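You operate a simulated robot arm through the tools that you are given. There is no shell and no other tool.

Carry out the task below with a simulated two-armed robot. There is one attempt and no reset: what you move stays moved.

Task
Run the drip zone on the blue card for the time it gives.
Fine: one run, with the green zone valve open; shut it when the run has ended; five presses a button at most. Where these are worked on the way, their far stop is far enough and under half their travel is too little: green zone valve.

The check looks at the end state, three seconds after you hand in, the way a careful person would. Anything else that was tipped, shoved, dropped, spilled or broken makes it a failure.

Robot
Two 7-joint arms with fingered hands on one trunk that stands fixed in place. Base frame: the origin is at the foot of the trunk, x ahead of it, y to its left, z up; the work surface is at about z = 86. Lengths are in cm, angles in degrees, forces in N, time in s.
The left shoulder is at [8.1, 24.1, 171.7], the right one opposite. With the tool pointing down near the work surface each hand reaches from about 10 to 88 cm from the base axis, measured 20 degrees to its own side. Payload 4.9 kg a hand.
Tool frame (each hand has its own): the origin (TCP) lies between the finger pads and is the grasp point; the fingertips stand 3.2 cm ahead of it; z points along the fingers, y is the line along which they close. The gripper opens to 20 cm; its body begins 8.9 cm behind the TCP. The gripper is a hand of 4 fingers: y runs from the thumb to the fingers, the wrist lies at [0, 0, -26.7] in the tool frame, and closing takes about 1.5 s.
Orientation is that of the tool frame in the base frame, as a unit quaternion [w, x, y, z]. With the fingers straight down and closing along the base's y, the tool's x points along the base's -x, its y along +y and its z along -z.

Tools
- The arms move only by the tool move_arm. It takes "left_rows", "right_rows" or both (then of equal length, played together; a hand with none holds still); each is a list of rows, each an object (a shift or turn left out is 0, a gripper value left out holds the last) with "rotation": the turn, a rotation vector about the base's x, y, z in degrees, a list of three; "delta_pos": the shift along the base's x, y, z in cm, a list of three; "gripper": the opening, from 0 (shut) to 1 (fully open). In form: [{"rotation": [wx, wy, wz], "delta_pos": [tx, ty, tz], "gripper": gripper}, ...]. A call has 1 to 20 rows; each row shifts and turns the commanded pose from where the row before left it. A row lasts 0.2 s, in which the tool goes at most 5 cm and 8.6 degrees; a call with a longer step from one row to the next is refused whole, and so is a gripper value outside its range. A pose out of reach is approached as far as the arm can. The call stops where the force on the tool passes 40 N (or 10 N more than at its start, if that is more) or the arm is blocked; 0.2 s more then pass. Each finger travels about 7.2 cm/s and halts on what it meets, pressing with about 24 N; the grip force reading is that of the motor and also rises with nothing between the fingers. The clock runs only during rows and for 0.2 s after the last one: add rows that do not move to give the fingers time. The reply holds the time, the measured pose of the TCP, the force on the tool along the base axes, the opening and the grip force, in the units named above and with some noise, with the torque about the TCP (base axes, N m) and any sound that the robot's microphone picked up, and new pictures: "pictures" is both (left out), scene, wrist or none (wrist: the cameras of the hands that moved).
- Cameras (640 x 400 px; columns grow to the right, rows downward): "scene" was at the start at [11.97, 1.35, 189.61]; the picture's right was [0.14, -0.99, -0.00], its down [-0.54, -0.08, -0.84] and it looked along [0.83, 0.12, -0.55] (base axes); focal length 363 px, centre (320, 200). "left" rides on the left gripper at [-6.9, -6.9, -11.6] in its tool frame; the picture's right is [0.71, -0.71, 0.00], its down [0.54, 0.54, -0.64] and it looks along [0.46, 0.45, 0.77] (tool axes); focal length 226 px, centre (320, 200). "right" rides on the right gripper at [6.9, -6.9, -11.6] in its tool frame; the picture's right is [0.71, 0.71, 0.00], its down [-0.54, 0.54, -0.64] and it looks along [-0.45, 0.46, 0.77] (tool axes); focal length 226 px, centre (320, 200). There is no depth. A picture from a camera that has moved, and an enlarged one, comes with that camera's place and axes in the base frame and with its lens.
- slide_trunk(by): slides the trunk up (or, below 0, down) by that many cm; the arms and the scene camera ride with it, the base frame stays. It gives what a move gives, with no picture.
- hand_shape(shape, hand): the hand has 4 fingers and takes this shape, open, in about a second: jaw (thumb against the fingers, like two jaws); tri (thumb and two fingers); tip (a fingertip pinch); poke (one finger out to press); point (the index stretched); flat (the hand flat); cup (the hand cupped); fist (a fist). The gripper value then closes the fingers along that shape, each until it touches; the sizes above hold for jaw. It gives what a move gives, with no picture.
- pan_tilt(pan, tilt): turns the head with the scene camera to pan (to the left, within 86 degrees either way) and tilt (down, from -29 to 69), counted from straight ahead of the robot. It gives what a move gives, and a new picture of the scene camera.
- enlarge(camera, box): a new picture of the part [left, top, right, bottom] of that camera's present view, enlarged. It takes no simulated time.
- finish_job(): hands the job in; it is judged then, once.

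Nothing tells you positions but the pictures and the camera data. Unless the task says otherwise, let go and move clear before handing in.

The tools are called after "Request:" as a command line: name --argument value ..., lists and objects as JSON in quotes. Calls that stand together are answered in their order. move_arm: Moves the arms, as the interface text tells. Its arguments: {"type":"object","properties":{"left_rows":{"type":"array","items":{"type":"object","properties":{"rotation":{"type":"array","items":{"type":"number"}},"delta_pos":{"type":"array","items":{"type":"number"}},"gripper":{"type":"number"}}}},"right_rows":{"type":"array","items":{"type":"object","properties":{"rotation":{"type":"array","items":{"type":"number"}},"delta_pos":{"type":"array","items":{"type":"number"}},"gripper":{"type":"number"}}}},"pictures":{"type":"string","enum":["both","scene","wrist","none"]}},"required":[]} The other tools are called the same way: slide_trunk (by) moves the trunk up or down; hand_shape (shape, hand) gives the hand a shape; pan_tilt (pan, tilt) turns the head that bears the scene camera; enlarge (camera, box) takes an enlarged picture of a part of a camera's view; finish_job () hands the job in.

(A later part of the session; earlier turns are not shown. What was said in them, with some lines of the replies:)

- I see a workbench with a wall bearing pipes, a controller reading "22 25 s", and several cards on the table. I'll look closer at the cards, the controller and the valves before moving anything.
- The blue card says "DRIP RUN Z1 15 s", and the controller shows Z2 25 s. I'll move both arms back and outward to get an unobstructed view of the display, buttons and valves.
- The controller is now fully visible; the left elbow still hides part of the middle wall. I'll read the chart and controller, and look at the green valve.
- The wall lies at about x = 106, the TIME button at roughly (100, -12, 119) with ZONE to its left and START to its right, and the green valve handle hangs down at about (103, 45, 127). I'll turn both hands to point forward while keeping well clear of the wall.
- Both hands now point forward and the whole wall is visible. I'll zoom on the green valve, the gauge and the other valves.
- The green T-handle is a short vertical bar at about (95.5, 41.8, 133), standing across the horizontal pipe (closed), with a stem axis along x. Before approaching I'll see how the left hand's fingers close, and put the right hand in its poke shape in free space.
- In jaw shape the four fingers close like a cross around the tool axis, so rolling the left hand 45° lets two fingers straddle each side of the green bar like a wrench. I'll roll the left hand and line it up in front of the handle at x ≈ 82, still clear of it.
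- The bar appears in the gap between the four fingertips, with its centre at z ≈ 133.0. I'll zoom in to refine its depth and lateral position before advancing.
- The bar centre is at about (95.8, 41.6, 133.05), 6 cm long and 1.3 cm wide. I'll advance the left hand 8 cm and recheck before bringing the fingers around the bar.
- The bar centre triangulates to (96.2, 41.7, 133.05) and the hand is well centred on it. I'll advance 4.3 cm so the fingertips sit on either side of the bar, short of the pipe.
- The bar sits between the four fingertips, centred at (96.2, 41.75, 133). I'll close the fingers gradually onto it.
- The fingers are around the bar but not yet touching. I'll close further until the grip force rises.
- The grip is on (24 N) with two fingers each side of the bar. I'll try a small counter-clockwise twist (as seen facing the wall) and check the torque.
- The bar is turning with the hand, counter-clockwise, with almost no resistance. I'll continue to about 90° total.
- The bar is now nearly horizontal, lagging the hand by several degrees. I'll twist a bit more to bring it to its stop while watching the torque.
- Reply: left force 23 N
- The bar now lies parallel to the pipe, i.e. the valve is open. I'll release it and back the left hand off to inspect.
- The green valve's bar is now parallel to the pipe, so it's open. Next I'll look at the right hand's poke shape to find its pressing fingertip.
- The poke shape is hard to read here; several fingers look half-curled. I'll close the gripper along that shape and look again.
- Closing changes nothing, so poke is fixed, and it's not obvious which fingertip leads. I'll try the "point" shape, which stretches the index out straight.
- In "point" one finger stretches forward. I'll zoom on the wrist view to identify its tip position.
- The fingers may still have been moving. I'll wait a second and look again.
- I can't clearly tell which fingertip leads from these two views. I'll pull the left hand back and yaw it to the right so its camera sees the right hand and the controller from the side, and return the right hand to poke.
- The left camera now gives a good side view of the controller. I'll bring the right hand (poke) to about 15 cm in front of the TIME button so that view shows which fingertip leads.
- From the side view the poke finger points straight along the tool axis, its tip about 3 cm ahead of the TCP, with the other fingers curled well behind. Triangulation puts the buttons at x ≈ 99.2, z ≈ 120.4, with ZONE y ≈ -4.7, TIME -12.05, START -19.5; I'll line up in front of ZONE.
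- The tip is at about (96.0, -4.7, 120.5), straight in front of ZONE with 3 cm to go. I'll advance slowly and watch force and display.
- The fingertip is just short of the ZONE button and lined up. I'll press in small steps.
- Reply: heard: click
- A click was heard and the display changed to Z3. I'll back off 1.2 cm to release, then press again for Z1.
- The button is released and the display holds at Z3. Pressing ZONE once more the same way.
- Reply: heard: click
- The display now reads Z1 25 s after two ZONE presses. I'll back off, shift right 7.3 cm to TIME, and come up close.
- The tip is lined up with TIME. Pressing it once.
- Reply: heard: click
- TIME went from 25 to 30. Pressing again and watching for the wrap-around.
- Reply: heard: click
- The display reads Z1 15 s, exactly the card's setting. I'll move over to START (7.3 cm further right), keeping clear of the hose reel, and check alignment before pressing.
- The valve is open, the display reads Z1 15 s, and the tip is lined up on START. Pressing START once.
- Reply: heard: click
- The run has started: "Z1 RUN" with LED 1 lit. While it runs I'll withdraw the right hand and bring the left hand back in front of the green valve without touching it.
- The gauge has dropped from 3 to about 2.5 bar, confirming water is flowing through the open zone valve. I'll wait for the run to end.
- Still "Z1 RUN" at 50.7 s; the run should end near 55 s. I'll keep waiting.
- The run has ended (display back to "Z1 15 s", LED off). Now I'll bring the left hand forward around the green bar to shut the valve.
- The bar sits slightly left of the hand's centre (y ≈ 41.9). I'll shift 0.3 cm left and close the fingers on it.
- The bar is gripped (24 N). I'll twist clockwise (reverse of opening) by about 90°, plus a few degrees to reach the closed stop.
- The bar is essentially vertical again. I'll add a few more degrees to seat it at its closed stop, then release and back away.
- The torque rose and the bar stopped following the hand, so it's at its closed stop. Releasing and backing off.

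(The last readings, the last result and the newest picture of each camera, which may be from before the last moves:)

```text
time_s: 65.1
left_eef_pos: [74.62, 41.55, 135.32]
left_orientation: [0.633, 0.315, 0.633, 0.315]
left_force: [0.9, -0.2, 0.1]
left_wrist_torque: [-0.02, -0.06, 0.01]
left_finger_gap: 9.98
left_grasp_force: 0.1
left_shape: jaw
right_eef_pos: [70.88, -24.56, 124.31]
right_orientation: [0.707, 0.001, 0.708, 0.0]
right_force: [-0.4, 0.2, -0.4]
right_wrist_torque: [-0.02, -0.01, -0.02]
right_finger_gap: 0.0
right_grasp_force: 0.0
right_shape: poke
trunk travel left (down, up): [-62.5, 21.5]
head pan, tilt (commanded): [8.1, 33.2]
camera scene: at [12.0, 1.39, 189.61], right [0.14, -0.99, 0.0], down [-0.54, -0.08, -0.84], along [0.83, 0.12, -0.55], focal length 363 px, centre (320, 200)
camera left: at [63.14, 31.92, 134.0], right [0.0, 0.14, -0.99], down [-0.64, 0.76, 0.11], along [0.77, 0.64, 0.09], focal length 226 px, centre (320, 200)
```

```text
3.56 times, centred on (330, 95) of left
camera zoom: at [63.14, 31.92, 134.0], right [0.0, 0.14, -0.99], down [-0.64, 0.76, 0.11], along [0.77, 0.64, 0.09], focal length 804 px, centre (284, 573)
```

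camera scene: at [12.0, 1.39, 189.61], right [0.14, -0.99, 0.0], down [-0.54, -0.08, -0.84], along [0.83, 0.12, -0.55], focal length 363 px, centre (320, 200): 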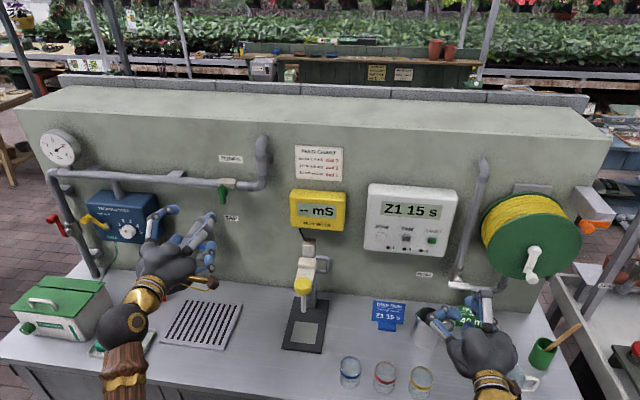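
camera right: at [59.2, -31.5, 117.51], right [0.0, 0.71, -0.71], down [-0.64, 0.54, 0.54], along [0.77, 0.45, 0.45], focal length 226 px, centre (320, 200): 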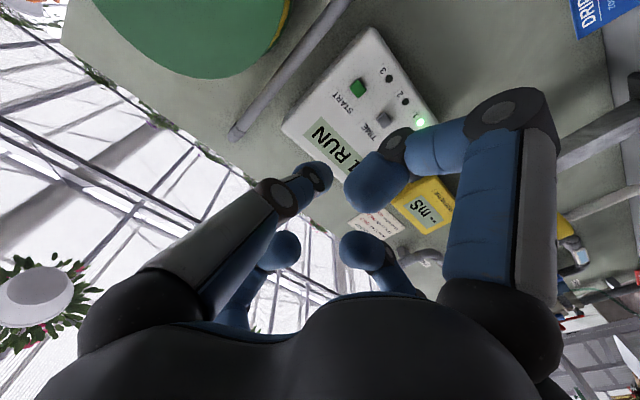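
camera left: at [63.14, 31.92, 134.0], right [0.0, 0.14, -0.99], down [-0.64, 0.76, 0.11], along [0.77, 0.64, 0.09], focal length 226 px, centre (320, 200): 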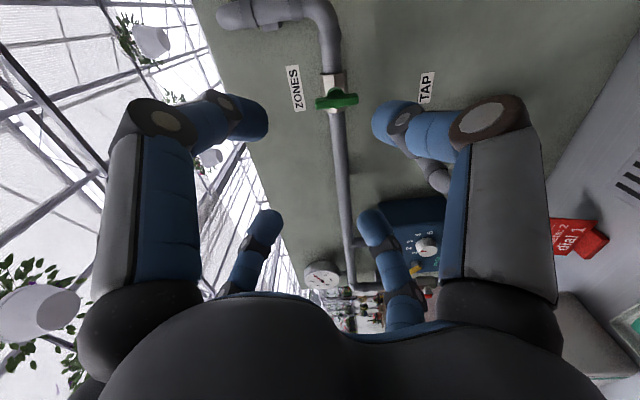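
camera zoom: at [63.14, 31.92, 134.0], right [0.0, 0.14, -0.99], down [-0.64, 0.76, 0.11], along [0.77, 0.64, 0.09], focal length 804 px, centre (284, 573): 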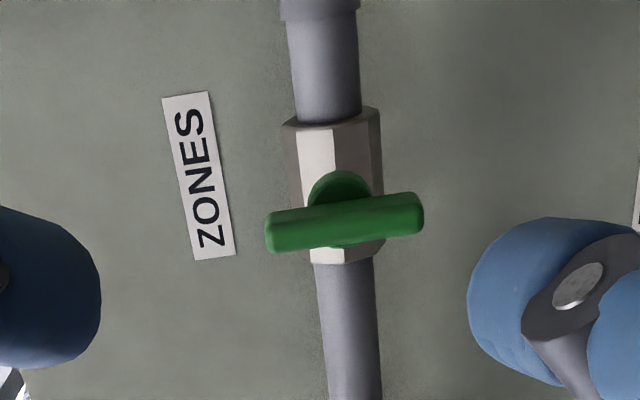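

The green valve is shut (bar vertical as at the start) and the gauge is back at 3 bar. I'll pull both hands further back and up, then check that nothing on the bench was disturbed.

Request:
move_arm --left_rows '[{"delta_pos": [-2, 0, 2]}, {"delta_pos": [-2.5, 0, 2]}, {"delta_pos": [-2.5, 0, 2]}, {"delta_pos": [-2.5, 0, 2]}, {"delta_pos": [-2.5, 0, 2]}, {}]' --right_rows '[{"delta_pos": [-2, -1.5, 3]}, {"delta_pos": [-2.5, -2, 3]}, {"delta_pos": [-2.5, -2, 3]}, {"delta_pos": [-2.5, -2, 3]}, {"delta_pos": [-2.5, -2, 2]}, {}]' --pictures "both"

Request:
enlarge --camera "scene" --box '[320, 160, 600, 335]'

Request:
enlarge --camera "scene" --box '[320, 270, 560, 400]'

Request:
enlarge --camera "scene" --box '[0, 120, 330, 330]'

```text
time_s: 66.5
left_eef_pos: [62.67, 41.99, 145.23]
left_orientation: [0.632, 0.316, 0.633, 0.315]
left_force: [0.8, 0.2, 0.3]
left_wrist_torque: [-0.01, -0.02, 0.0]
left_finger_gap: 9.95
left_grasp_force: 0.0
left_shape: jaw
right_eef_pos: [59.33, -33.99, 138.03]
right_orientation: [0.707, 0.0, 0.707, 0.0]
right_force: [0.5, 0.2, -0.5]
right_wrist_torque: [0.02, 0.01, -0.02]
right_finger_gap: 0.01
right_grasp_force: 0.1
right_shape: poke
trunk travel left (down, up): [-62.5, 21.5]
head pan, tilt (commanded): [8.1, 33.2]
camera scene: at [12.07, 1.42, 189.6], right [0.14, -0.99, 0.0], down [-0.54, -0.08, -0.84], along [0.83, 0.12, -0.55], focal length 363 px, centre (320, 200)
camera right: at [47.67, -40.98, 131.31], right [0.0, 0.71, -0.71], down [-0.64, 0.54, 0.54], along [0.77, 0.45, 0.45], focal length 226 px, centre (320, 200)
camera left: at [51.16, 32.3, 143.85], right [0.0, 0.14, -0.99], down [-0.64, 0.76, 0.11], along [0.77, 0.64, 0.09], focal length 226 px, centre (320, 200)
```

scene: 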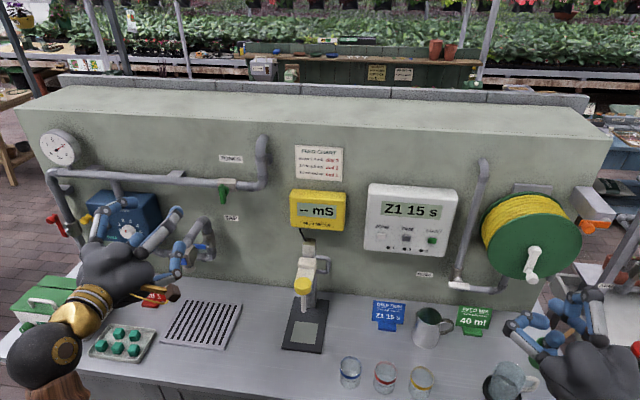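
right: 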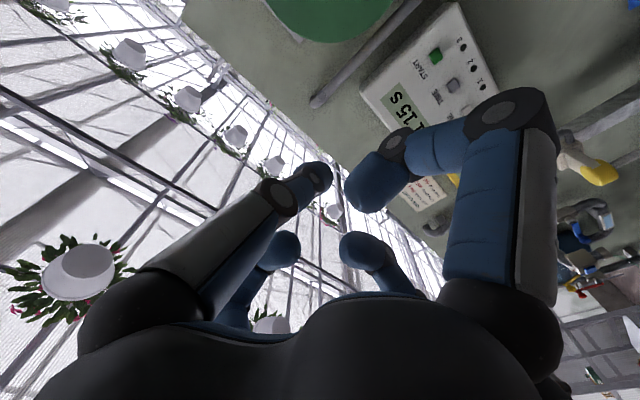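
left: 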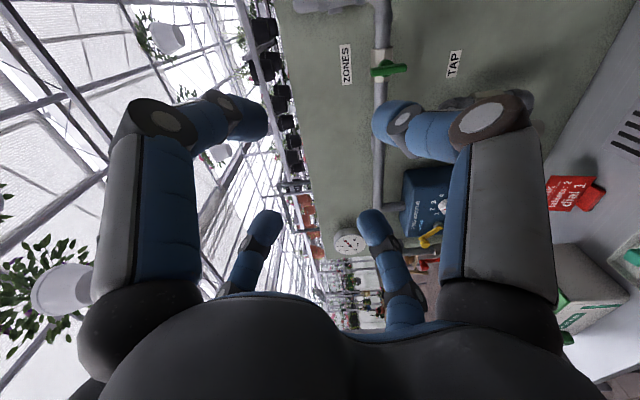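

```text
2.29 times, centred on (460, 248) of scene
camera zoom: at [12.07, 1.42, 189.6], right [0.14, -0.99, 0.0], down [-0.54, -0.08, -0.84], along [0.83, 0.12, -0.55], focal length 829 px, centre (0, 91)
```

zoom: 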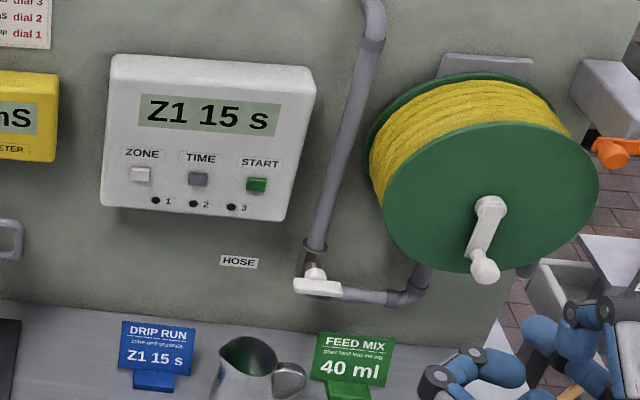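

```text
2.67 times, centred on (440, 335) of scene
camera zoom: at [12.07, 1.42, 189.6], right [0.14, -0.99, 0.0], down [-0.54, -0.08, -0.84], along [0.83, 0.12, -0.55], focal length 967 px, centre (0, -160)
```

zoom: 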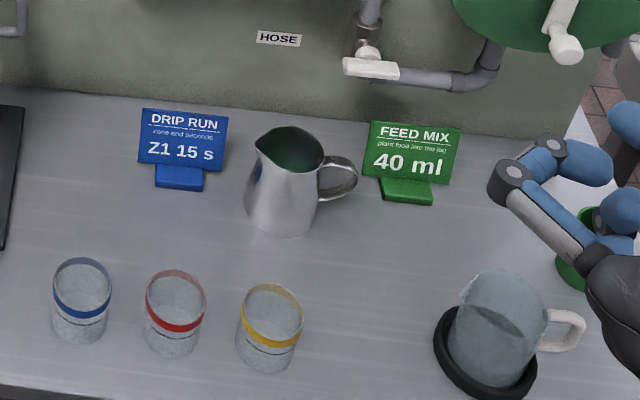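

```text
1.90 times, centred on (165, 225) of scene
camera zoom: at [12.07, 1.42, 189.6], right [0.14, -0.99, 0.0], down [-0.54, -0.08, -0.84], along [0.83, 0.12, -0.55], focal length 691 px, centre (615, 152)
```

zoom: 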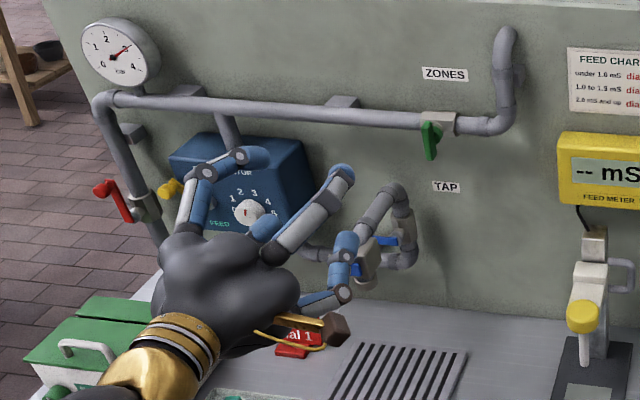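

The run is done: the controller is idle at Z1 15 s, the green valve is shut, the gauge is at 3 bar, everything on the bench stands as before, and both hands are clear. Handing in.

Request:
finish_job

```text
The job is handed in.
```

I ran drip zone Z1 for 15 s, as the blue card says, and handed the job in; I haven't seen a result from the check.

- **Green zone valve:** I opened it fully before the run. The gauge dropped from 3 to about 2.5 bar during the run, so water was flowing.
- **Settings:** It took two presses of ZONE (Z2 to Z3 to Z1) and two of TIME (25 to 30 to 15). I pressed START once.
- **Run:** The display showed "Z1 RUN" with lamp 1 lit. It went back to "Z1 15 s" with the lamp off when the run ended.
- **After the run:** I turned the green valve back to its closed stop, and the gauge returned to 3 bar.

I saw nothing else on the bench moved, and both hands were clear before I handed in.
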